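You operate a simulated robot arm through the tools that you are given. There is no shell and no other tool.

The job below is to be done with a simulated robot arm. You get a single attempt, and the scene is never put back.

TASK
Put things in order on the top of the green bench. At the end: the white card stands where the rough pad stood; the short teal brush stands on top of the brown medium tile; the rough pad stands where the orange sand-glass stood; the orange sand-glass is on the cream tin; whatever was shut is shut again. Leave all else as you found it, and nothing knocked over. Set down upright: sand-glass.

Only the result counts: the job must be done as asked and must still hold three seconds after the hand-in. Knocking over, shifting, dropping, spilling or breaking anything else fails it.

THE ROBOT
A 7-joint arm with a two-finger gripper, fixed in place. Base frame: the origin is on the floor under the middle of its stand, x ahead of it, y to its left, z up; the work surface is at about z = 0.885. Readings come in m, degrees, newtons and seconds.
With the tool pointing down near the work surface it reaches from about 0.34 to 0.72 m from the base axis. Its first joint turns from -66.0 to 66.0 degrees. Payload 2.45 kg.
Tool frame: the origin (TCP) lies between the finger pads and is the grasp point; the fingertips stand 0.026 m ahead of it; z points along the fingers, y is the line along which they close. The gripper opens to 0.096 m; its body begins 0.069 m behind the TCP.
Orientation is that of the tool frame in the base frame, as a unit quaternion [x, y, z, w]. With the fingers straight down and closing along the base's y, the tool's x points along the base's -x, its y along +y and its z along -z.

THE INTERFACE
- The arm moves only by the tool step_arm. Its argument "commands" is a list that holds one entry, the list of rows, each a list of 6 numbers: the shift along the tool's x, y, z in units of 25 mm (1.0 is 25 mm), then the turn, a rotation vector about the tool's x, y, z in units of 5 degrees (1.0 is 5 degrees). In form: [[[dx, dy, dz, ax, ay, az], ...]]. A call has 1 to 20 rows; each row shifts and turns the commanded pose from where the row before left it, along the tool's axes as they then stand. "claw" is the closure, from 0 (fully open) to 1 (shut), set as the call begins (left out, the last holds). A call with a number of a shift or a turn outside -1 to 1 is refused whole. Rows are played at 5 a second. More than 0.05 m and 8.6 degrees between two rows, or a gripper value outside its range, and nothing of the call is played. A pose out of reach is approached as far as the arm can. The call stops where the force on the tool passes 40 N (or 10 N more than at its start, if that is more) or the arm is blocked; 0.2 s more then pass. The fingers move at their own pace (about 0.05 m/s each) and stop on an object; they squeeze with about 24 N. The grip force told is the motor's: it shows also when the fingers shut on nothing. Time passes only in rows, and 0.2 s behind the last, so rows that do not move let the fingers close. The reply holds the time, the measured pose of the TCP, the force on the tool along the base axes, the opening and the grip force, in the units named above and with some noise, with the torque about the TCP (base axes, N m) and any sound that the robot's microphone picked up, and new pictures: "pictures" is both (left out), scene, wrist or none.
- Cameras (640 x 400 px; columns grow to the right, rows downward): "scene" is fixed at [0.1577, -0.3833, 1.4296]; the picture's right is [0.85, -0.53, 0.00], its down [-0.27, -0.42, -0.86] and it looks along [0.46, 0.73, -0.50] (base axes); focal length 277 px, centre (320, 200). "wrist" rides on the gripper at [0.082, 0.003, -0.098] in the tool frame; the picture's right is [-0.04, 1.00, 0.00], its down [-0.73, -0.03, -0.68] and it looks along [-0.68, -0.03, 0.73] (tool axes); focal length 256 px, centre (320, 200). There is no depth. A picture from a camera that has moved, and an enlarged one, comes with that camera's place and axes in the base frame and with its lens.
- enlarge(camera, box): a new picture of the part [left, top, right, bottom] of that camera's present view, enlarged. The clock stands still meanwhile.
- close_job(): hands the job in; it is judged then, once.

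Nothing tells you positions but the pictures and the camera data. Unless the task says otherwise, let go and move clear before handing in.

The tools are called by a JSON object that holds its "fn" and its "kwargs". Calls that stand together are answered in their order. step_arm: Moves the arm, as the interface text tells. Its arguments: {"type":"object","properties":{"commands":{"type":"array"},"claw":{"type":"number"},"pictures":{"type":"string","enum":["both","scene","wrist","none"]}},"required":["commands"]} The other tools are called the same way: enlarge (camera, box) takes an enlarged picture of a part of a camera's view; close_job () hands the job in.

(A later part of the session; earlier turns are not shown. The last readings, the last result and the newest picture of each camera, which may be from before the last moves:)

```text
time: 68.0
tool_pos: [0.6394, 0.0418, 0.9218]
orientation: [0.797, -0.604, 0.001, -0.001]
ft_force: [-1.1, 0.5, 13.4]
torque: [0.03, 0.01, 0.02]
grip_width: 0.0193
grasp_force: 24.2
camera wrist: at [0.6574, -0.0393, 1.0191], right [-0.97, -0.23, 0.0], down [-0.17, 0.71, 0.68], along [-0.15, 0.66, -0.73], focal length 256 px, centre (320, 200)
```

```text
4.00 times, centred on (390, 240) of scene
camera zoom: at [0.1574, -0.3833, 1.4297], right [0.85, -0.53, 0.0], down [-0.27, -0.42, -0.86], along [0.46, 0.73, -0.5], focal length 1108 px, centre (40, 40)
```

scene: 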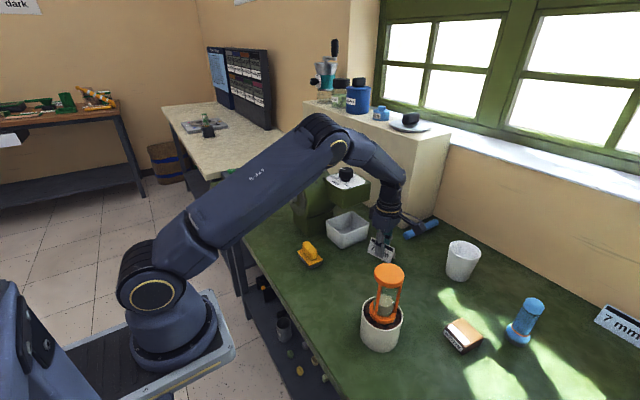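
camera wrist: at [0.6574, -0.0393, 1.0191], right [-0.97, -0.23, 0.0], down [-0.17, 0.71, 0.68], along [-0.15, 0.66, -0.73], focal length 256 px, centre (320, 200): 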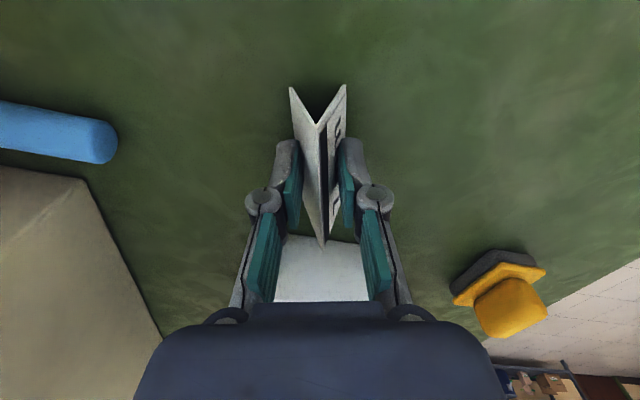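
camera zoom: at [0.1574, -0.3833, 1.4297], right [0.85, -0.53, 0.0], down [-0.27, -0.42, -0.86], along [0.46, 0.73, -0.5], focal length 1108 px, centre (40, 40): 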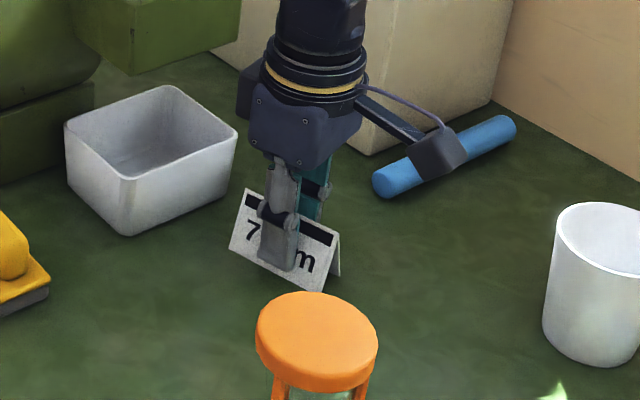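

The card touches down (13 N). I'll ease off and open the fingers.

{"fn": "step_arm", "kwargs": {"commands": [[[0, 0, -0.03, 0, 0, 0], [0, 0, 0, 0, 0, 0]]], "pictures": "none"}}

{"fn": "step_arm", "kwargs": {"commands": [[[0, 0, 0, 0, 0, 0], [0, 0, 0, 0, 0, 0], [0, 0, 0, 0, 0, 0], [0, 0, 0, 0, 0, 0]]], "claw": 0.4}}

{"fn": "enlarge", "kwargs": {"camera": "scene", "box": [330, 190, 450, 290]}}

```text
time: 68.6
tool_pos: [0.6398, 0.0421, 0.9227]
orientation: [0.797, -0.604, 0.0, 0.0]
ft_force: [1.0, -0.1, 10.0]
torque: [-0.01, -0.09, -0.01]
grip_width: 0.0194
grasp_force: 24.5
```

```text
time: 69.6
tool_pos: [0.6387, 0.0424, 0.9215]
orientation: [0.797, -0.604, 0.0, -0.001]
ft_force: [1.3, -0.2, 0.6]
torque: [-0.01, 0.02, 0.01]
grip_width: 0.0577
grasp_force: 0.0
camera wrist: at [0.6574, -0.0393, 1.0191], right [-0.97, -0.23, 0.0], down [-0.17, 0.71, 0.68], along [-0.16, 0.66, -0.73], focal length 256 px, centre (320, 200)
```

scene: 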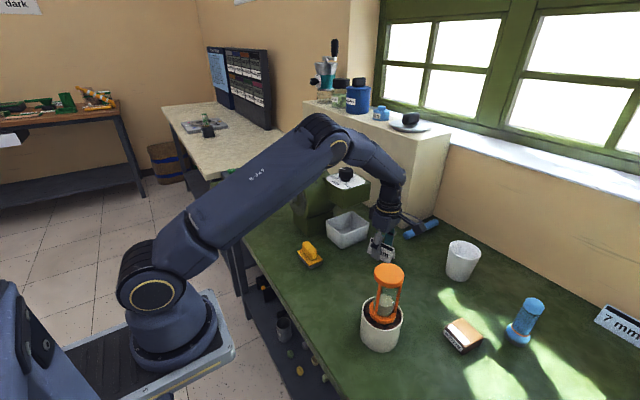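
wrist: 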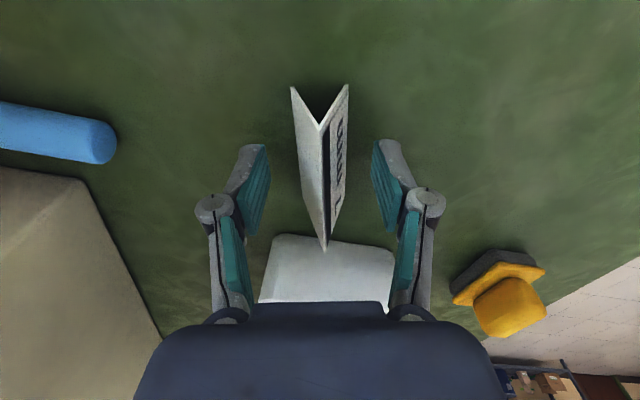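

```text
4.00 times, centred on (390, 240) of scene
camera zoom: at [0.1577, -0.3833, 1.4296], right [0.85, -0.53, 0.0], down [-0.27, -0.42, -0.86], along [0.46, 0.73, -0.5], focal length 1108 px, centre (40, 40)
```

zoom: 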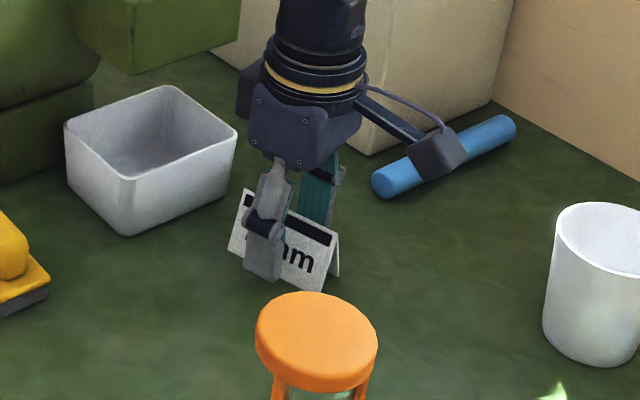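

The card stands free at the pad's old spot. I'll rise straight up, then retreat toward the base.

{"fn": "step_arm", "kwargs": {"commands": [[[0, 0, -0.3, 0, 0, 0], [0, 0, -0.6, 0, 0, 0], [0, 0, -0.8, 0, 0, 0], [0, 0, -1, 0, 0, 0], [0, 0, -1, 0, 0, 0], [0, 0, -1, 0, 0, 0], [0, 0, -1, 0, 0, 0], [0, 0, -1, 0, 0, 0], [0, 0, -1, 0, 0, 0], [0, 0, -1, 0, 0, 0], [-0.27, 0.963, -0.3, 0, 0, 0], [-0.27, 0.963, -0.3, 0, 0, 0], [-0.27, 0.963, -0.3, 0, 0, 0], [-0.27, 0.963, -0.3, 0, 0, 0], [-0.27, 0.963, -0.3, 0, 0, 0], [-0.27, 0.963, -0.3, 0, 0, 0], [-0.27, 0.963, 0, 0, 0, 0], [-0.27, 0.963, 0, 0, 0, 0], [-0.27, 0.963, 0, 0, 0, 0], [0, 0, 0, 0, 0, 0]]]}}

{"fn": "enlarge", "kwargs": {"camera": "scene", "box": [290, 190, 450, 310]}}

```text
time: 73.8
tool_pos: [0.4123, 0.0419, 1.1832]
orientation: [0.796, -0.605, 0.0, 0.0]
ft_force: [-0.2, -0.1, -0.6]
torque: [0.0, -0.01, 0.0]
grip_width: 0.0577
grasp_force: 0.0
camera wrist: at [0.431, -0.0397, 1.2806], right [-0.97, -0.23, 0.0], down [-0.17, 0.71, 0.68], along [-0.16, 0.66, -0.73], focal length 256 px, centre (320, 200)
```

scene: 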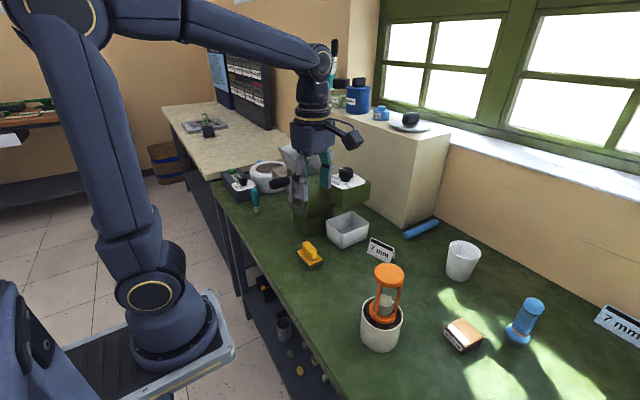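
wrist: 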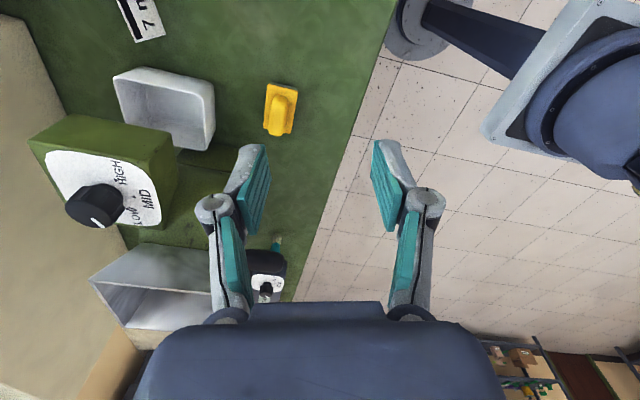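

```text
3.33 times, centred on (370, 250) of scene
camera zoom: at [0.1577, -0.3833, 1.4296], right [0.85, -0.53, 0.0], down [-0.27, -0.42, -0.86], along [0.46, 0.73, -0.5], focal length 923 px, centre (153, 33)
```

zoom: 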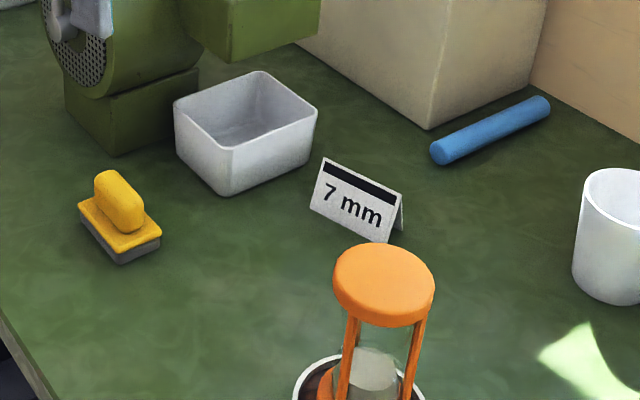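

Pad and card look right. I'll turn the wrist back to its first orientation before going for the brush.

{"fn": "step_arm", "kwargs": {"commands": [[[0, 0, -0.3, 0, 0, 1], [0, 0, -0.3, 0, 0, 1], [0, 0, -0.3, 0, 0, 1], [0, 0, -0.3, 0, 0, 1], [0, 0, -0.3, 0, 0, 1], [0, 0, 0, 0, 0, 1], [0, 0, 0, 0, 0, 1], [0, 0, 0, 0, 0, 1], [0, 0, 0, 0, 0, 1], [0, 0, 0, 0, 0, 1], [0, 0, 0, 0, 0, 1], [0, 0, 0, 0, 0, 1], [0, 0, 0, 0, 0, 1], [0, 0, 0, 0, 0, 1], [0, 0, 0, 0, 0, 1], [0, 0, 0, 0, 0, 1], [0, 0, 0, 0, 0, 1], [0, 0, 0, 0, 0, 1], [0, 0, 0, 0, 0, 1], [0, 0, 0, 0, 0, 1]]], "pictures": "none"}}

{"fn": "step_arm", "kwargs": {"commands": [[[0, 0, 0, 0, 0, 1], [0.3, 0.5, 0, 0, 0, 0.14], [0.3, 1, 0, 0, 0, 0], [0.3, 1, 0, 0, 0, 0], [0.3, 1, 0, 0, 0, 0], [0, 1, 0, 0, 0, 0], [0, 1, 0, 0, 0, 0], [0, 1, 0, 0, 0, 0], [0, 1, 0, 0, 0, 0], [0, 1, 0, 0, 0, 0], [0, 1, 0, 0, 0, 0], [0, 1, 0, 0, 0, 0], [0, 1, 0, 0, 0, 0], [0, 0.5, 0, 0, 0, 0], [0, 0, 0, 0, 0, 0]]]}}

```text
time: 78.0
tool_pos: [0.4134, 0.0428, 1.2198]
orientation: [-0.049, 0.999, 0.0, 0.0]
ft_force: [0.0, -0.4, -0.1]
torque: [-0.01, -0.01, 0.0]
grip_width: 0.0575
grasp_force: 0.0
```

```text
time: 81.2
tool_pos: [0.3836, 0.3422, 1.2228]
orientation: [0.001, 1.0, 0.0, 0.0]
ft_force: [0.0, -0.6, 0.4]
torque: [0.03, -0.01, 0.02]
grip_width: 0.0577
grasp_force: 0.0
camera wrist: at [0.3018, 0.3429, 1.3191], right [0.04, 1.0, 0.0], down [0.73, -0.03, 0.68], along [0.68, -0.03, -0.73], focal length 256 px, centre (320, 200)
```

scene: 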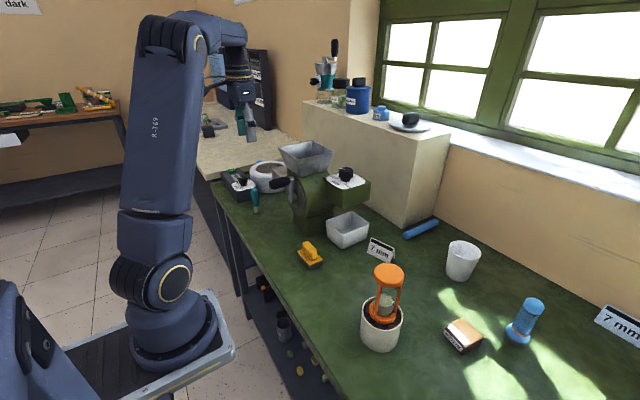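
wrist: 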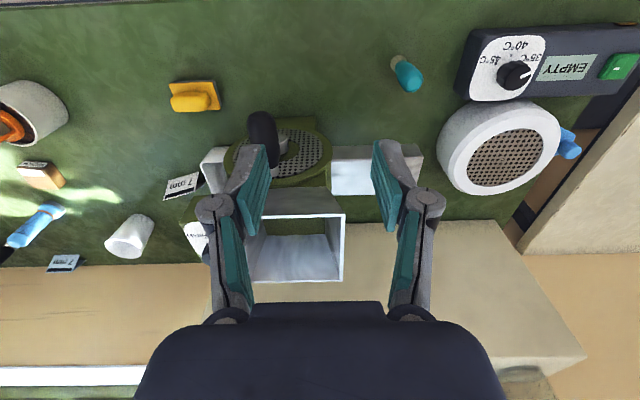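

{"fn": "enlarge", "kwargs": {"camera": "wrist", "box": [360, 20, 560, 180]}}

{"fn": "enlarge", "kwargs": {"camera": "scene", "box": [205, 150, 305, 225]}}

```text
2.50 times, centred on (460, 100) of wrist
camera zoom: at [0.3018, 0.3429, 1.3191], right [0.04, 1.0, 0.0], down [0.73, -0.03, 0.68], along [0.68, -0.03, -0.73], focal length 640 px, centre (-30, 450)
```

zoom: 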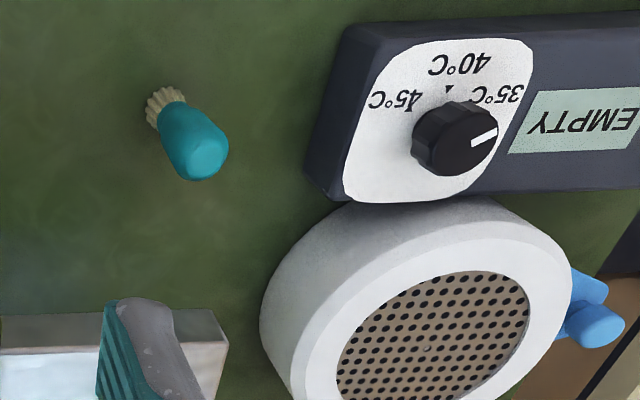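

```text
5.33 times, centred on (255, 188) of scene
camera zoom: at [0.1577, -0.3832, 1.4296], right [0.85, -0.53, 0.0], down [-0.27, -0.42, -0.86], along [0.46, 0.73, -0.5], focal length 1477 px, centre (667, 267)
```

zoom: 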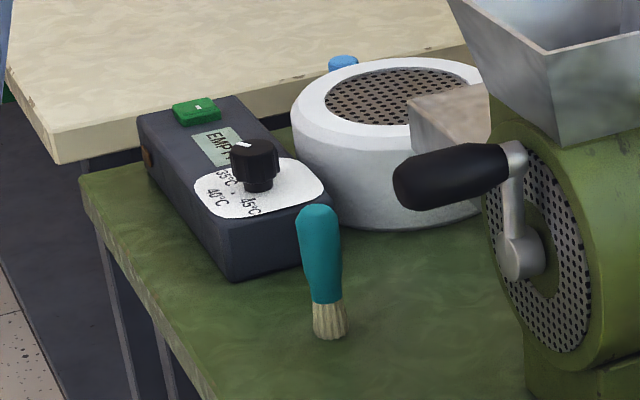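

The teal brush stands on its bristles near (0.414, 0.453), about 0.10 m tall, with the dark box's face clear at y≈0.555. I'll move above it and check the alignment.

{"fn": "step_arm", "kwargs": {"commands": [[[-0.3, 0.7, 0, 0, 0, 0], [-0.3, 0.9, 0, 0, 0, 0], [-0.3, 0.9, 0, 0, 0, 0], [-0.3, 0.9, 0, 0, 0, 0], [0, 0.7, 0.5, 0, 0, 0], [0, 0.33, 0.8, 0, 0, 0], [0, 0, 1, 0, 0, 0], [0, 0, 1, 0, 0, 0], [0, 0, 1, 0, 0, 0], [0, 0, 0.9, 0, 0, 0], [0, 0, 0, 0, 0, 0]]]}}

{"fn": "enlarge", "kwargs": {"camera": "wrist", "box": [240, 40, 400, 240]}}

```text
time: 83.6
tool_pos: [0.4145, 0.4526, 1.0908]
orientation: [0.001, 1.0, 0.001, 0.0]
ft_force: [0.3, 0.7, -0.6]
torque: [-0.02, 0.01, -0.01]
grip_width: 0.0577
grasp_force: 0.1
camera wrist: at [0.3318, 0.4545, 1.1884], right [0.04, 1.0, 0.0], down [0.73, -0.03, 0.68], along [0.68, -0.03, -0.73], focal length 256 px, centre (320, 200)
```

scene: 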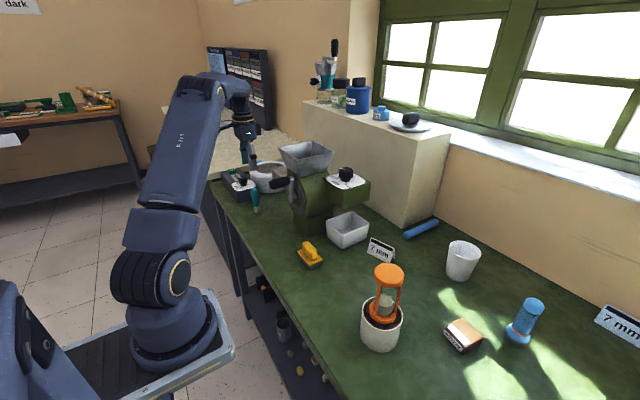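
wrist: 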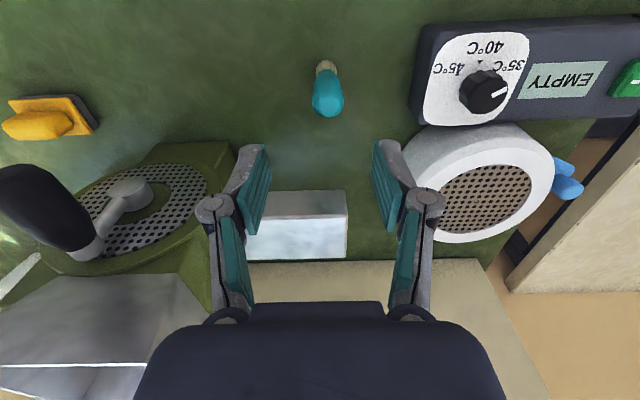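

```text
2.00 times, centred on (320, 140) of wrist
camera zoom: at [0.3318, 0.4545, 1.1884], right [0.04, 1.0, 0.0], down [0.73, -0.03, 0.68], along [0.68, -0.03, -0.73], focal length 512 px, centre (320, 320)
```

zoom: 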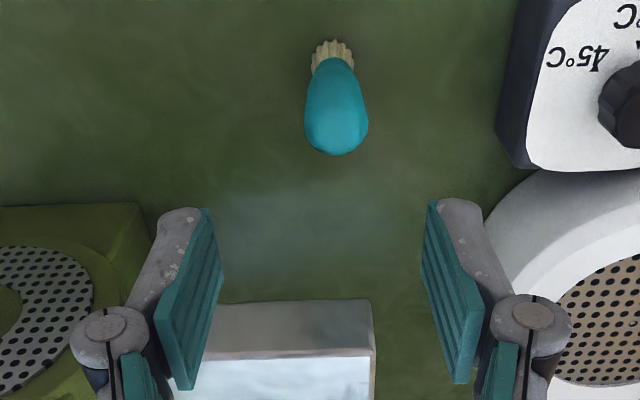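

{"fn": "step_arm", "kwargs": {"commands": [[[-0.08, 0.24, 0.6, 0, 0, 0], [0, 0, 0.9, 0, 0, 0], [0, 0, 0.9, 0, 0, 0], [0, 0, 0.8, 0, 0, 0], [0, 0, 0.2, 0, 0, 0], [0, 0, 0, 0, 0, 0]]]}}

{"fn": "enlarge", "kwargs": {"camera": "wrist", "box": [220, 60, 420, 260]}}

{"fn": "enlarge", "kwargs": {"camera": "scene", "box": [205, 120, 325, 225]}}

```text
time: 85.0
tool_pos: [0.4162, 0.4591, 1.0055]
orientation: [0.0, 1.0, 0.0, 0.0]
ft_force: [0.2, 0.6, -0.4]
torque: [-0.01, 0.0, -0.05]
grip_width: 0.0575
grasp_force: 0.2
camera wrist: at [0.334, 0.461, 1.1029], right [0.04, 1.0, 0.0], down [0.73, -0.03, 0.68], along [0.68, -0.03, -0.73], focal length 256 px, centre (320, 200)
```

scene: 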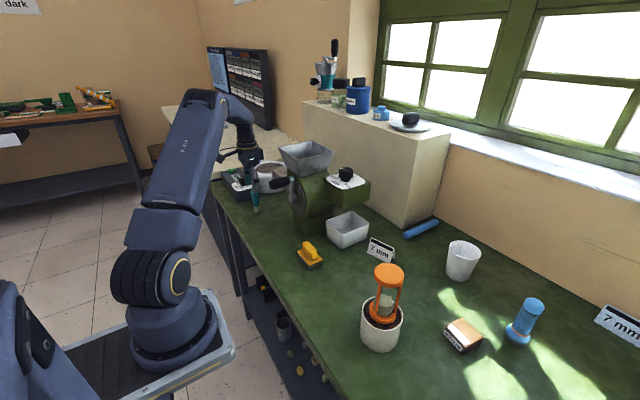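
wrist: 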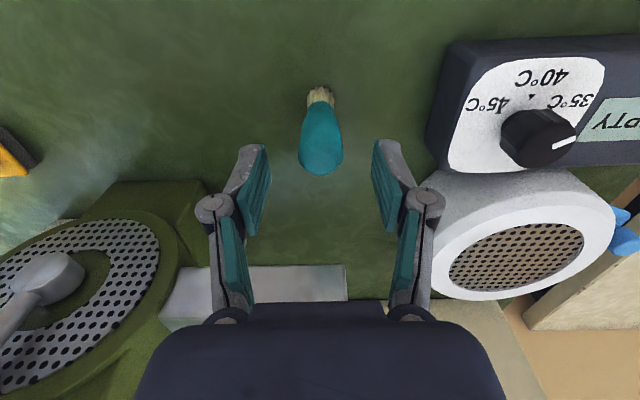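

```text
2.00 times, centred on (320, 160) of wrist
camera zoom: at [0.334, 0.461, 1.1029], right [0.04, 1.0, 0.0], down [0.73, -0.03, 0.68], along [0.68, -0.03, -0.73], focal length 512 px, centre (320, 280)
```

zoom: 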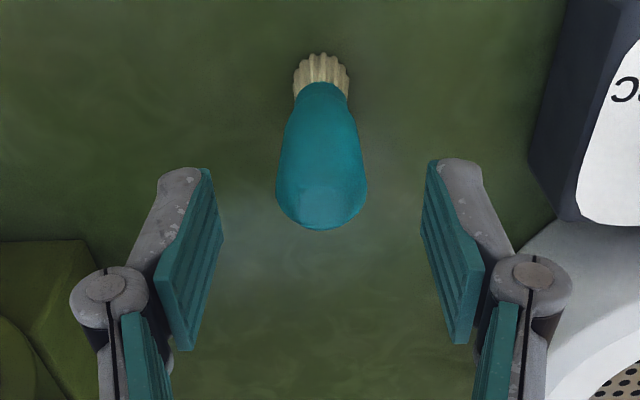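

```text
3.81 times, centred on (265, 172) of scene
camera zoom: at [0.1577, -0.3833, 1.4296], right [0.85, -0.53, 0.0], down [-0.27, -0.42, -0.86], along [0.46, 0.73, -0.5], focal length 1055 px, centre (530, 305)
```

zoom: 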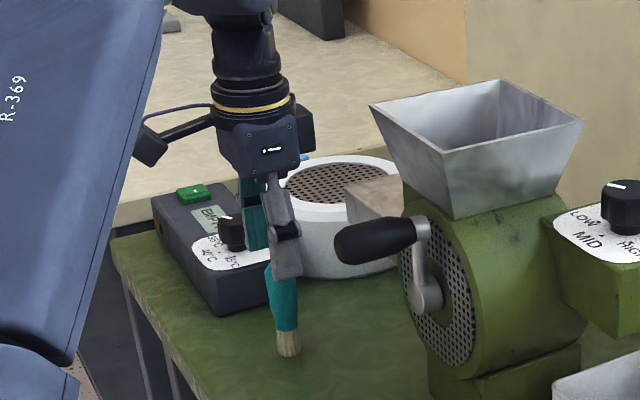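

The brush handle is centred. I'll descend and grip it around its widest part.

{"fn": "step_arm", "kwargs": {"commands": [[[0, 0, 0.5, 0, 0, 0], [0, 0, 0.7, 0, 0, 0], [0, 0, 0.5, 0, 0, 0], [0, 0, 0.2, 0, 0, 0], [0, 0, 0, 0, 0, 0]]], "pictures": "wrist"}}

{"fn": "step_arm", "kwargs": {"commands": [[[0, 0, 0, 0, 0, 0], [0, 0, 0, 0, 0, 0], [0, 0, 0, 0, 0, 0], [0, 0, 0, 0, 0, 0], [0, 0, 0, 0, 0, 0]]], "claw": 1}}

{"fn": "enlarge", "kwargs": {"camera": "scene", "box": [205, 120, 325, 225]}}

```text
time: 86.2
tool_pos: [0.4153, 0.46, 0.9581]
orientation: [0.0, 1.0, 0.0, -0.001]
ft_force: [-0.3, 0.2, -1.0]
torque: [-0.01, -0.03, -0.01]
grip_width: 0.0574
grasp_force: 0.0
camera wrist: at [0.3335, 0.461, 1.0553], right [0.04, 1.0, 0.0], down [0.73, -0.03, 0.68], along [0.68, -0.03, -0.73], focal length 256 px, centre (320, 200)
```

wrist: 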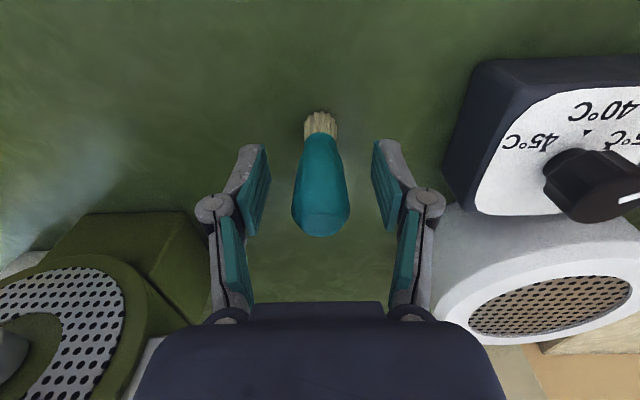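

```text
time: 87.4
tool_pos: [0.4169, 0.4603, 0.9588]
orientation: [0.0, 1.0, 0.0, 0.001]
ft_force: [0.1, 0.6, 0.1]
torque: [-0.02, -0.02, -0.02]
grip_width: 0.0288
grasp_force: 23.9
camera wrist: at [0.3336, 0.461, 1.0554], right [0.04, 1.0, 0.0], down [0.73, -0.03, 0.68], along [0.68, -0.03, -0.73], focal length 256 px, centre (320, 200)
```

scene: 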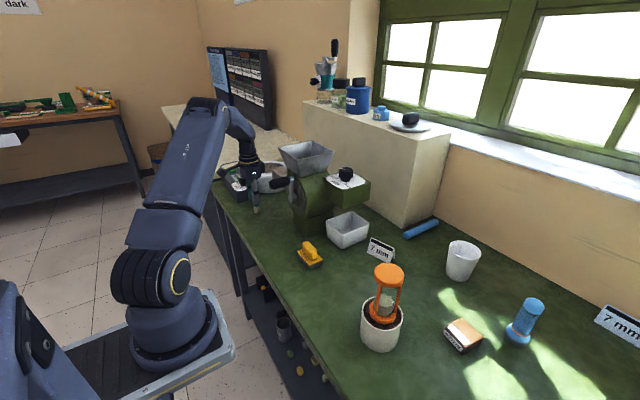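
wrist: 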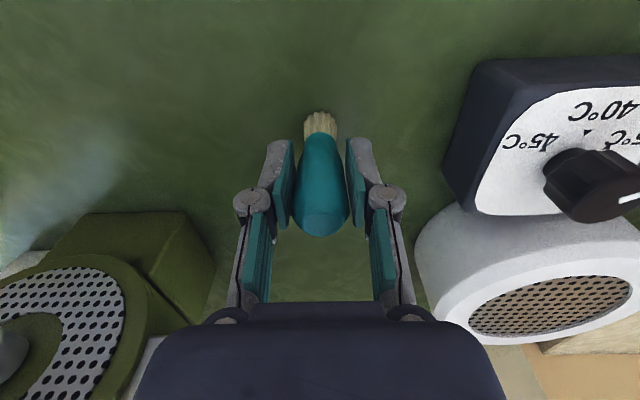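

```text
3.81 times, centred on (265, 172) of scene
camera zoom: at [0.1577, -0.3833, 1.4296], right [0.85, -0.53, 0.0], down [-0.27, -0.42, -0.86], along [0.46, 0.73, -0.5], focal length 1055 px, centre (530, 305)
```

zoom: 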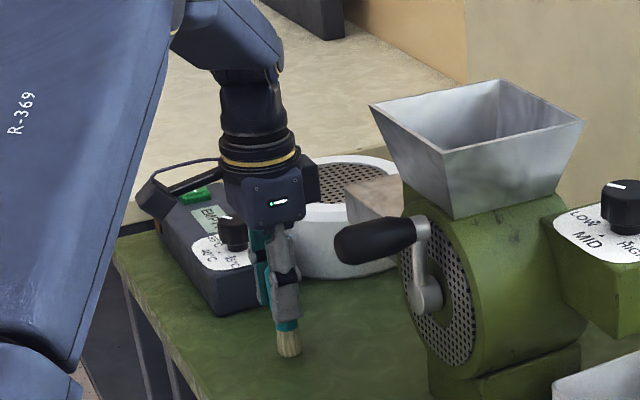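

The brush is gripped at 28.8 mm. I'll lift it straight up to clear the grinder's height.

{"fn": "step_arm", "kwargs": {"commands": [[[0, 0, -0.3, 0, 0, 0], [0, 0, -0.6, 0, 0, 0], [0, 0, -0.9, 0, 0, 0], [0, 0, -1, 0, 0, 0], [0, 0, -1, 0, 0, 0], [0, 0, -1, 0, 0, 0], [0, 0, -1, 0, 0, 0], [0, 0, -1, 0, 0, 0], [0, 0, -1, 0, 0, 0], [0, 0, -1, 0, 0, 0], [0, 0, -1, 0, 0, 0], [0, 0, -1, 0, 0, 0], [0, 0, -0.8, 0, 0, 0], [0, 0, 0, 0, 0, 0]]]}}

```text
time: 90.4
tool_pos: [0.407, 0.4446, 1.2335]
orientation: [0.0, 1.0, 0.0, -0.001]
ft_force: [-0.1, -0.1, -0.2]
torque: [-0.02, -0.05, 0.0]
grip_width: 0.0287
grasp_force: 23.7
out of reach, approached as far as the arm can: row 12, 13
camera wrist: at [0.324, 0.4461, 1.3301], right [0.04, 1.0, 0.0], down [0.73, -0.03, 0.68], along [0.68, -0.03, -0.73], focal length 256 px, centre (320, 200)
```

scene: 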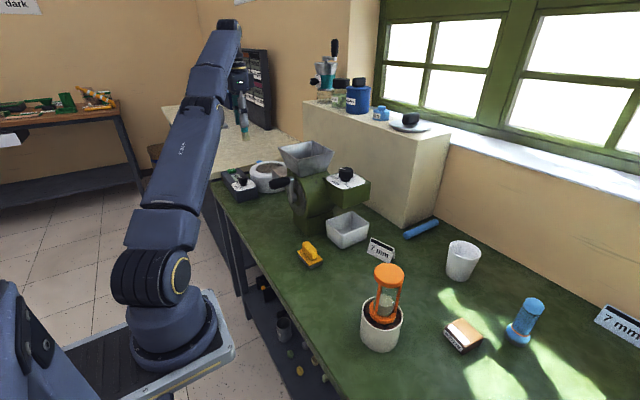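
wrist: 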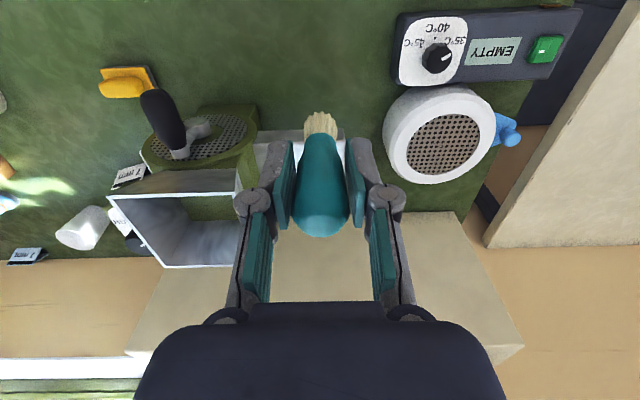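

The reach limit was touched but the brush is held high at z≈1.23. I'll carry it across at x≈0.38, clear of the crank, toward the tile side.

{"fn": "step_arm", "kwargs": {"commands": [[[0.4, -0.4, 0.4, 0, 0, 0], [0.4, -0.8, 0.3, 0, 0, 0], [0.4, -1, 0, 0, 0, 0], [0.3, -1, 0, 0, 0, 0], [0, -1, 0, 0, 0, 0], [0, -1, 0, 0, 0, 0], [0, -1, 0, 0, 0, 0], [0, -1, 0, 0, 0, 0], [0, -1, 0, 0, 0, 0], [0, -1, 0, 0, 0, 0], [0, -1, 0, 0, 0, 0], [0, -1, 0, 0, 0, 0], [0, -1, 0, 0, 0, 0], [0, -1, 0, 0, 0, 0], [0, -1, 0, 0, 0, 0], [0, -1, 0, 0, 0, 0], [0, -1, 0, 0, 0, 0], [0, -1, 0, 0, 0, 0], [0, -1, 0, 0, 0, 0], [0, 0, 0, 0, 0, 0]]]}}

```text
time: 94.6
tool_pos: [0.3677, -0.0098, 1.2145]
orientation: [0.0, 1.0, 0.0, 0.0]
ft_force: [0.1, 0.1, -1.2]
torque: [0.01, 0.01, 0.01]
grip_width: 0.0284
grasp_force: 23.9
camera wrist: at [0.2855, -0.0087, 1.3118], right [0.04, 1.0, 0.0], down [0.73, -0.03, 0.68], along [0.68, -0.03, -0.73], focal length 256 px, centre (320, 200)
```

scene: 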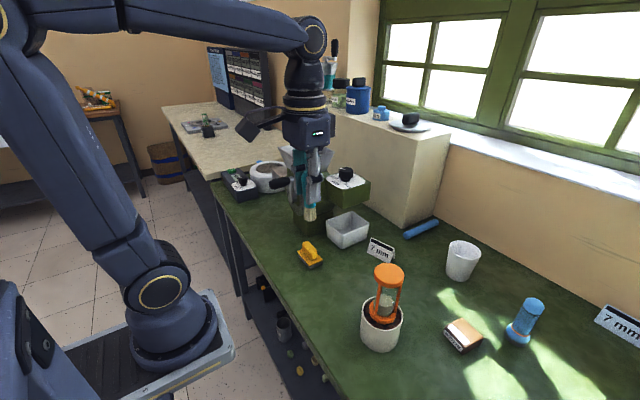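
wrist: 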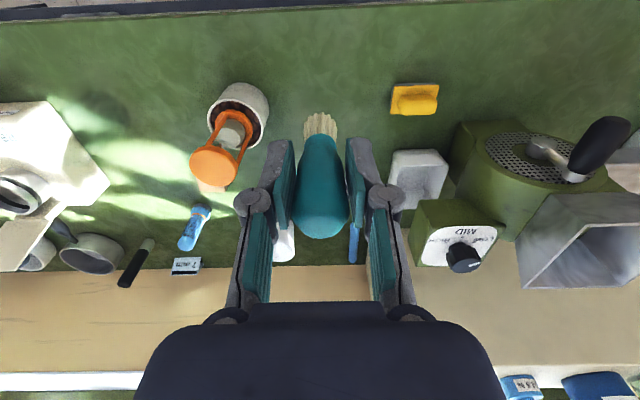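

{"fn": "step_arm", "kwargs": {"commands": [[[0, -0.5, 0, 0, 0, 0], [0, -0.9, 0, 0, 0, 0], [0, -1, 0, 0, 0, 0], [0, -1, 0, 0, 0, 0], [0, -1, 0, 0, 0, 0], [0, -1, 0, 0, 0, 0], [0, -1, 0, 0, 0, 0], [0, -1, 0, 0, 0, 0], [0, -1, 0, 0, 0, 0], [-0.5, -0.8, 0, 0, 0, 0], [-0.8, 0, 0, 0, 0, 0], [-0.8, 0, 0, 0, 0, 0], [-0.6, 0, 0, 0, 0, 0], [0, 0, 0, 0, 0, 0]]]}}

{"fn": "enlarge", "kwargs": {"camera": "wrist", "box": [220, 60, 420, 260]}}

```text
time: 97.6
tool_pos: [0.4355, -0.2397, 1.2148]
orientation: [0.002, 1.0, 0.0, 0.0]
ft_force: [0.6, 0.4, -1.2]
torque: [0.0, 0.0, -0.02]
grip_width: 0.0286
grasp_force: 24.2
camera wrist: at [0.3527, -0.2388, 1.3126], right [0.04, 1.0, 0.0], down [0.73, -0.03, 0.68], along [0.68, -0.03, -0.73], focal length 256 px, centre (320, 200)
```

scene: 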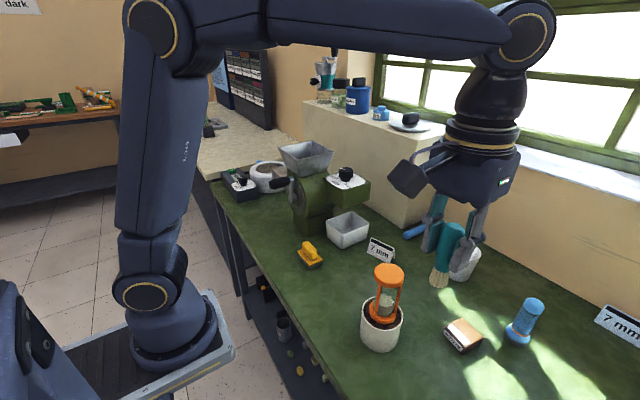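
wrist: 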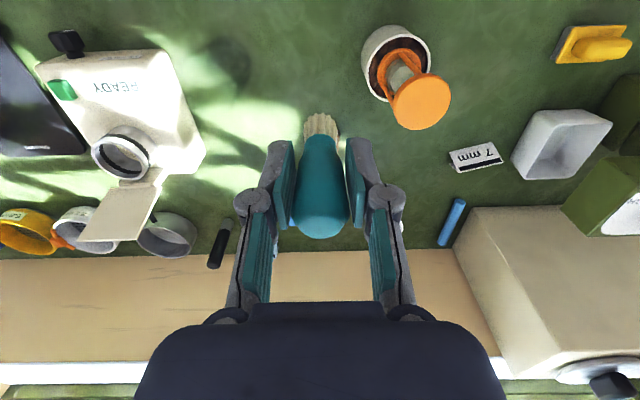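

```text
2.00 times, centred on (320, 160) of wrist
camera zoom: at [0.3527, -0.2388, 1.3126], right [0.04, 1.0, 0.0], down [0.73, -0.03, 0.68], along [0.68, -0.03, -0.73], focal length 512 px, centre (320, 280)
```

zoom: 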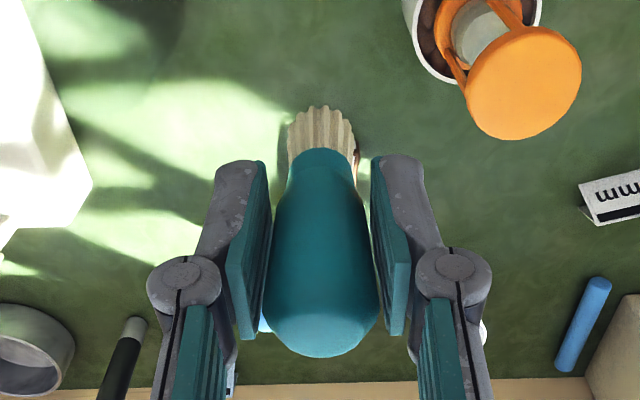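

{"fn": "enlarge", "kwargs": {"camera": "scene", "box": [425, 300, 505, 365]}}

{"fn": "enlarge", "kwargs": {"camera": "scene", "box": [400, 210, 560, 370]}}

```text
6.15 times, centred on (465, 332) of scene
camera zoom: at [0.1578, -0.3833, 1.4296], right [0.85, -0.53, 0.0], down [-0.27, -0.42, -0.86], along [0.46, 0.73, -0.5], focal length 1704 px, centre (-572, -615)
```

zoom: 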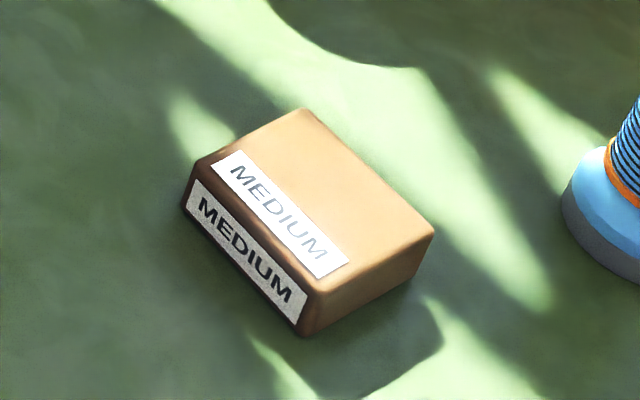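

```text
2.50 times, centred on (480, 290) of scene
camera zoom: at [0.1578, -0.3833, 1.4296], right [0.85, -0.53, 0.0], down [-0.27, -0.42, -0.86], along [0.46, 0.73, -0.5], focal length 692 px, centre (-80, -25)
```

zoom: 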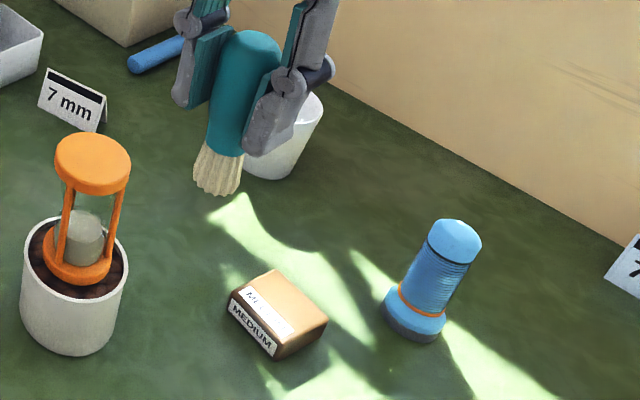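

The tile (about 18 mm tall) is near (0.607, -0.243). I'll move forward high above it, where the camera can see it past the brush, to centre precisely.

{"fn": "step_arm", "kwargs": {"commands": [[[-0.5, 0, 0, 0, 0, 0], [-0.9, -0.13, 0, 0, 0, 0], [-1, 0, 0, 0, 0, 0], [-1, 0, 0, 0, 0, 0], [-1, 0, 0, 0, 0, 0], [-1, 0, 0, 0, 0, 0], [-0.9, 0, 0, 0, 0, 0], [-0.5, 0, 0, 0, 0, 0], [0, 0, 0, 0, 0, 0]]]}}

{"fn": "enlarge", "kwargs": {"camera": "wrist", "box": [260, 20, 380, 140]}}

```text
time: 99.6
tool_pos: [0.5912, -0.243, 1.2153]
orientation: [0.0, 1.0, 0.0, 0.0]
ft_force: [-0.6, 0.7, -0.4]
torque: [-0.04, -0.02, -0.01]
grip_width: 0.0284
grasp_force: 24.3
out of reach, approached as far as the arm can: row 8
camera wrist: at [0.5101, -0.2423, 1.313], right [0.04, 1.0, 0.0], down [0.73, -0.03, 0.68], along [0.68, -0.03, -0.73], focal length 256 px, centre (320, 200)
```

scene: 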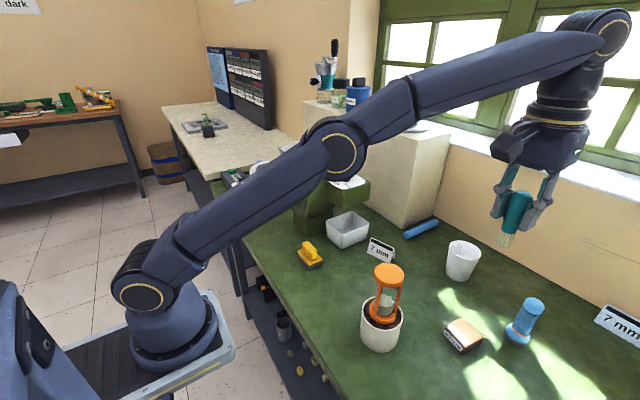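
wrist: 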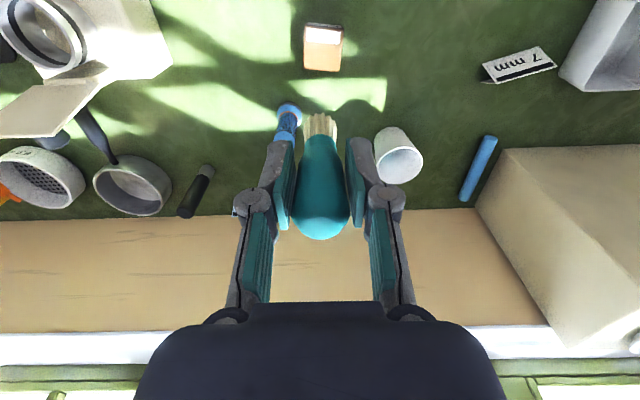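

```text
3.33 times, centred on (320, 80) of wrist
camera zoom: at [0.5101, -0.2423, 1.313], right [0.04, 1.0, 0.0], down [0.73, -0.03, 0.68], along [0.68, -0.03, -0.73], focal length 853 px, centre (320, 600)
```

zoom: 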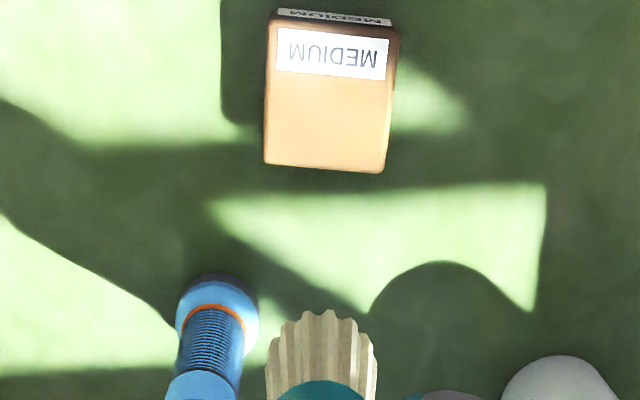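

The tile's top is clearly seen, centred near (0.602, -0.242). I'll shift about 1 cm forward and 3–4 mm left, and descend partway.

{"fn": "step_arm", "kwargs": {"commands": [[[0, 0, 0.5, 0, 0, 0], [-0.19, 0.07, 0.8, 0, 0, 0], [-0.19, 0.07, 1, 0, 0, 0], [0, 0, 1, 0, 0, 0], [0, 0, 1, 0, 0, 0], [0, 0, 0.8, 0, 0, 0], [0, 0, 0.5, 0, 0, 0], [0, 0, 0, 0, 0, 0]]]}}

{"fn": "enlarge", "kwargs": {"camera": "wrist", "box": [250, 30, 390, 170]}}

{"fn": "enlarge", "kwargs": {"camera": "scene", "box": [400, 250, 540, 370]}}

```text
time: 101.4
tool_pos: [0.6024, -0.24, 1.0762]
orientation: [0.0, 1.0, 0.001, 0.0]
ft_force: [0.6, -0.2, -0.6]
torque: [-0.01, -0.01, 0.02]
grip_width: 0.0284
grasp_force: 23.9
camera wrist: at [0.5198, -0.2376, 1.1735], right [0.04, 1.0, 0.0], down [0.73, -0.03, 0.68], along [0.68, -0.03, -0.73], focal length 256 px, centre (320, 200)
```

scene: 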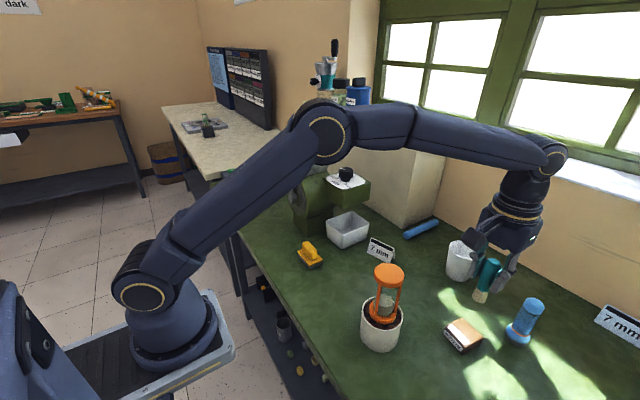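
wrist: 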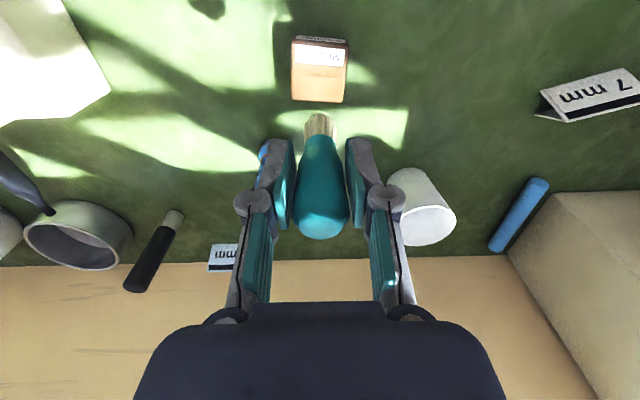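

```text
2.86 times, centred on (320, 100) of wrist
camera zoom: at [0.5198, -0.2376, 1.1735], right [0.04, 1.0, 0.0], down [0.73, -0.03, 0.68], along [0.68, -0.03, -0.73], focal length 731 px, centre (320, 486)
```

zoom: 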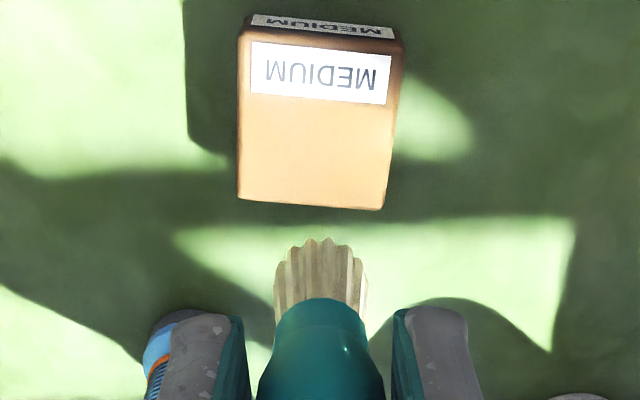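

```text
3.33 times, centred on (470, 310) of scene
camera zoom: at [0.1577, -0.3833, 1.4296], right [0.85, -0.53, 0.0], down [-0.27, -0.42, -0.86], along [0.46, 0.73, -0.5], focal length 923 px, centre (-180, -167)
```

zoom: 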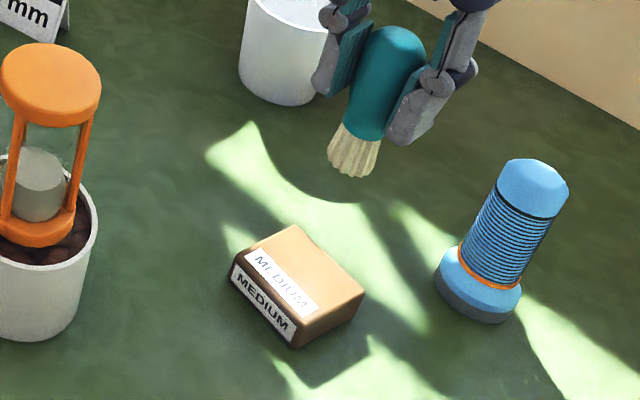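

{"fn": "step_arm", "kwargs": {"commands": [[[0, -0.06, 0.5, 0, 0, 0], [0, 0, 0.7, 0, 0, 0], [0, 0, 0.7, 0, 0, 0], [0, 0, 0.6, 0, 0, 0], [0, 0, 0.5, 0, 0, 0], [0, 0, 0, 0, 0, 0]]]}}

{"fn": "enlarge", "kwargs": {"camera": "wrist", "box": [250, 30, 390, 170]}}

{"fn": "enlarge", "kwargs": {"camera": "scene", "box": [400, 250, 540, 370]}}

```text
time: 102.8
tool_pos: [0.6033, -0.241, 1.0005]
orientation: [0.0, 1.0, -0.001, 0.0]
ft_force: [-0.7, -0.7, -0.1]
torque: [0.0, -0.01, -0.01]
grip_width: 0.0287
grasp_force: 23.8
camera wrist: at [0.5206, -0.2397, 1.0981], right [0.04, 1.0, 0.0], down [0.73, -0.03, 0.68], along [0.68, -0.03, -0.73], focal length 256 px, centre (320, 200)
```

scene: 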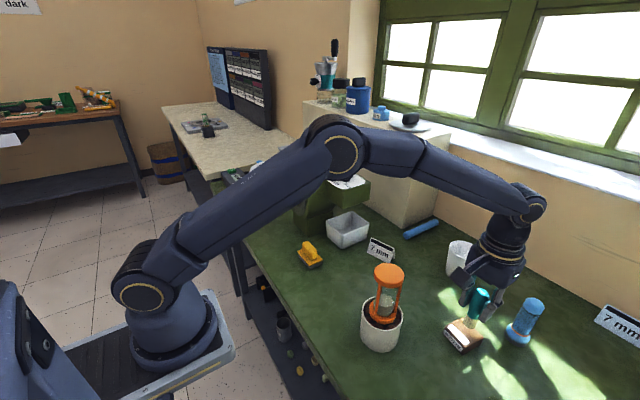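
wrist: 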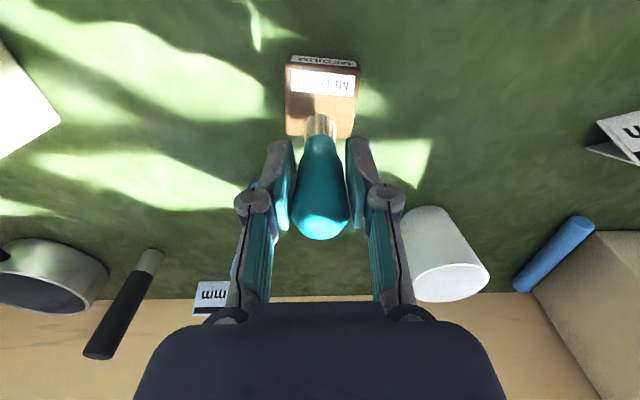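

```text
2.86 times, centred on (320, 100) of wrist
camera zoom: at [0.5206, -0.2397, 1.0981], right [0.04, 1.0, 0.0], down [0.73, -0.03, 0.68], along [0.68, -0.03, -0.73], focal length 731 px, centre (320, 486)
```

zoom: 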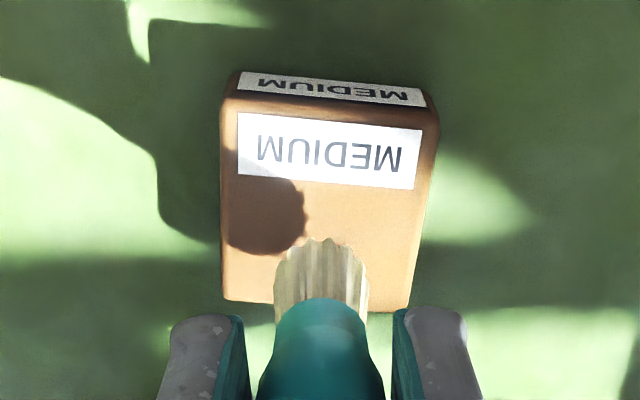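

```text
3.33 times, centred on (470, 310) of scene
camera zoom: at [0.1577, -0.3833, 1.4296], right [0.85, -0.53, 0.0], down [-0.27, -0.42, -0.86], along [0.46, 0.73, -0.5], focal length 923 px, centre (-180, -167)
```

zoom: 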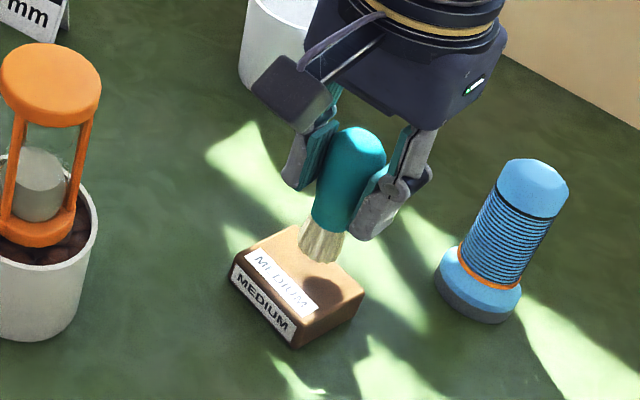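

{"fn": "step_arm", "kwargs": {"commands": [[[0.07, 0, 0.3, 0, 0, 0], [0, 0, 0.3, 0, 0, 0], [0, 0, 0.12, 0, 0, 0], [0, 0, 0, 0, 0, 0]]], "pictures": "none"}}

{"fn": "step_arm", "kwargs": {"commands": [[[0, 0, 0.06, 0, 0, 0], [0, 0, 0, 0, 0, 0]]]}}

{"fn": "enlarge", "kwargs": {"camera": "scene", "box": [400, 250, 540, 370]}}

```text
time: 103.8
tool_pos: [0.6006, -0.2408, 0.9829]
orientation: [0.0, 1.0, -0.001, 0.001]
ft_force: [-2.2, 0.6, 3.5]
torque: [0.08, 0.03, 0.02]
grip_width: 0.0281
grasp_force: 24.7
```

```text
time: 104.4
tool_pos: [0.6012, -0.2408, 0.9827]
orientation: [0.0, 1.0, -0.001, 0.002]
ft_force: [-3.1, 0.5, 17.8]
torque: [0.06, 0.02, 0.07]
grip_width: 0.0283
grasp_force: 23.6
camera wrist: at [0.5187, -0.2397, 1.0796], right [0.04, 1.0, 0.0], down [0.73, -0.03, 0.68], along [0.68, -0.03, -0.73], focal length 256 px, centre (320, 200)
```

scene: 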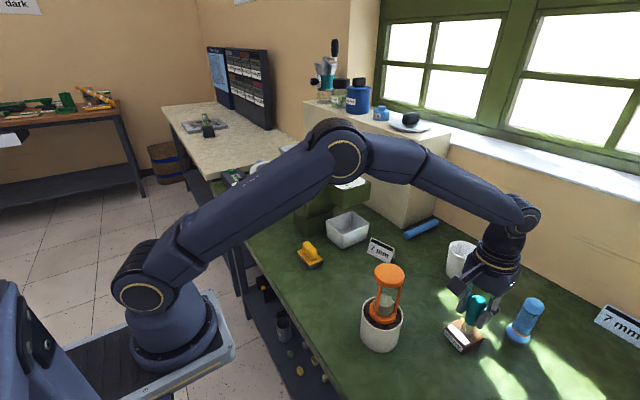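
wrist: 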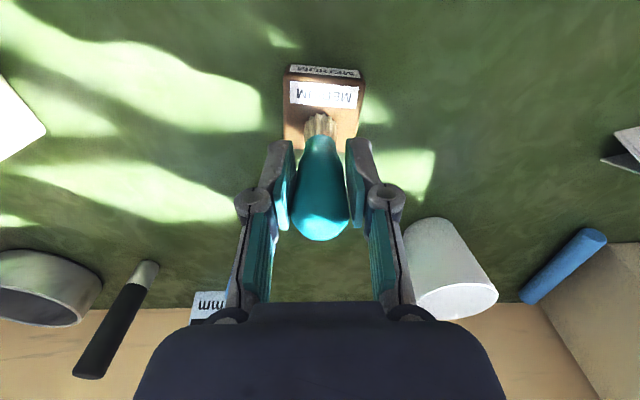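

```text
3.33 times, centred on (470, 310) of scene
camera zoom: at [0.1573, -0.3831, 1.4297], right [0.85, -0.53, 0.0], down [-0.27, -0.42, -0.86], along [0.46, 0.73, -0.5], focal length 923 px, centre (-180, -167)
```

zoom: 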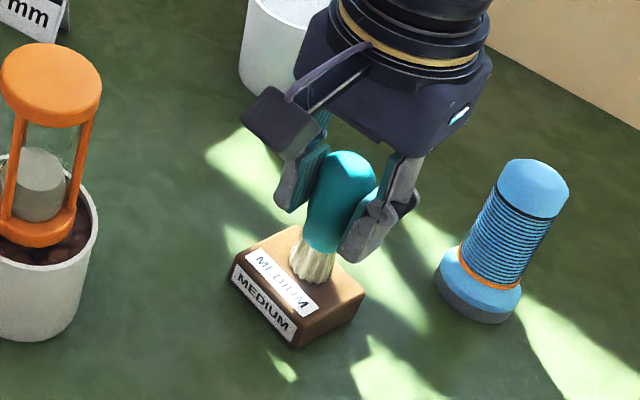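

Contact at 17.8 N with the bristles near the middle of the tile. I'll ease the pressure and open the fingers.

{"fn": "step_arm", "kwargs": {"commands": [[[0, 0, -0.05, 0, 0, 0], [0, 0, 0, 0, 0, 0]]], "pictures": "none"}}

{"fn": "step_arm", "kwargs": {"commands": [[[0, 0, 0, 0, 0, 0], [0, 0, 0, 0, 0, 0], [0, 0, 0, 0, 0, 0], [0, 0, 0, 0, 0, 0]]], "claw": 0.4}}

{"fn": "enlarge", "kwargs": {"camera": "scene", "box": [400, 250, 540, 370]}}

```text
time: 105.0
tool_pos: [0.6011, -0.2407, 0.9827]
orientation: [0.0, 1.0, 0.0, 0.0]
ft_force: [3.4, -2.2, 8.4]
torque: [-0.14, -0.29, 0.01]
grip_width: 0.028
grasp_force: 23.9
```

```text
time: 106.0
tool_pos: [0.6002, -0.2411, 0.9823]
orientation: [-0.001, 1.0, 0.0, 0.001]
ft_force: [0.2, 1.3, -0.3]
torque: [0.0, 0.02, -0.01]
grip_width: 0.0576
grasp_force: 0.0
camera wrist: at [0.5185, -0.2393, 1.0801], right [0.04, 1.0, 0.0], down [0.73, -0.03, 0.68], along [0.68, -0.03, -0.73], focal length 256 px, centre (320, 200)
```

scene: 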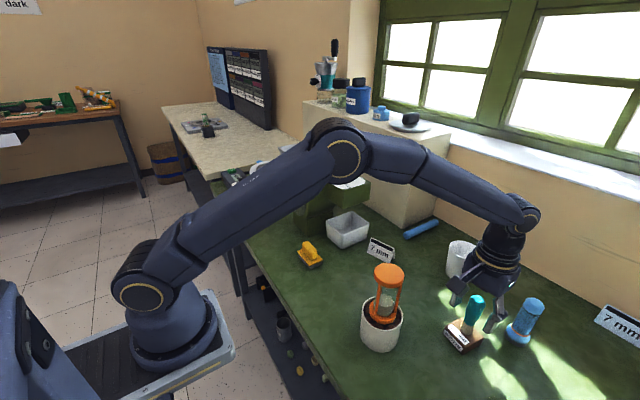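
wrist: 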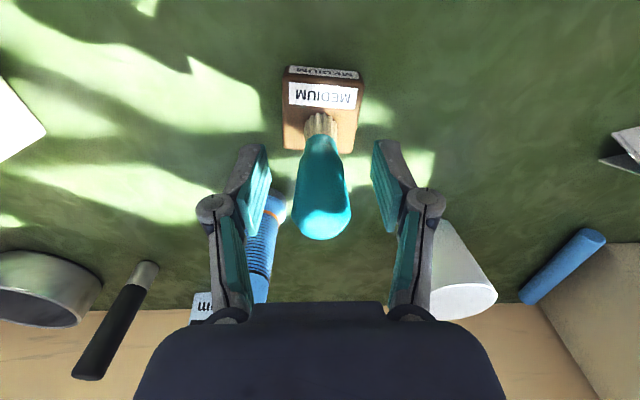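

```text
3.33 times, centred on (470, 310) of scene
camera zoom: at [0.1577, -0.3833, 1.4296], right [0.85, -0.53, 0.0], down [-0.27, -0.42, -0.86], along [0.46, 0.73, -0.5], focal length 923 px, centre (-180, -167)
```

zoom: 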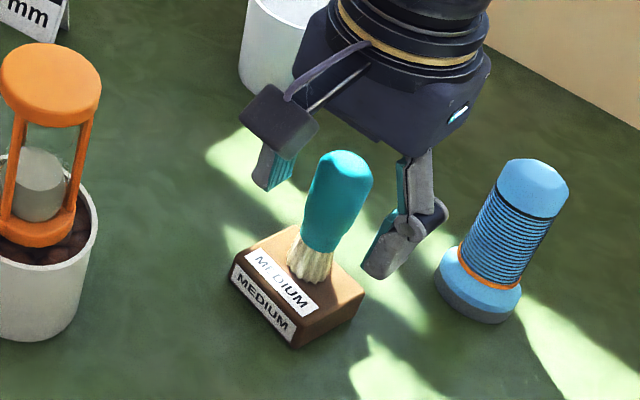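

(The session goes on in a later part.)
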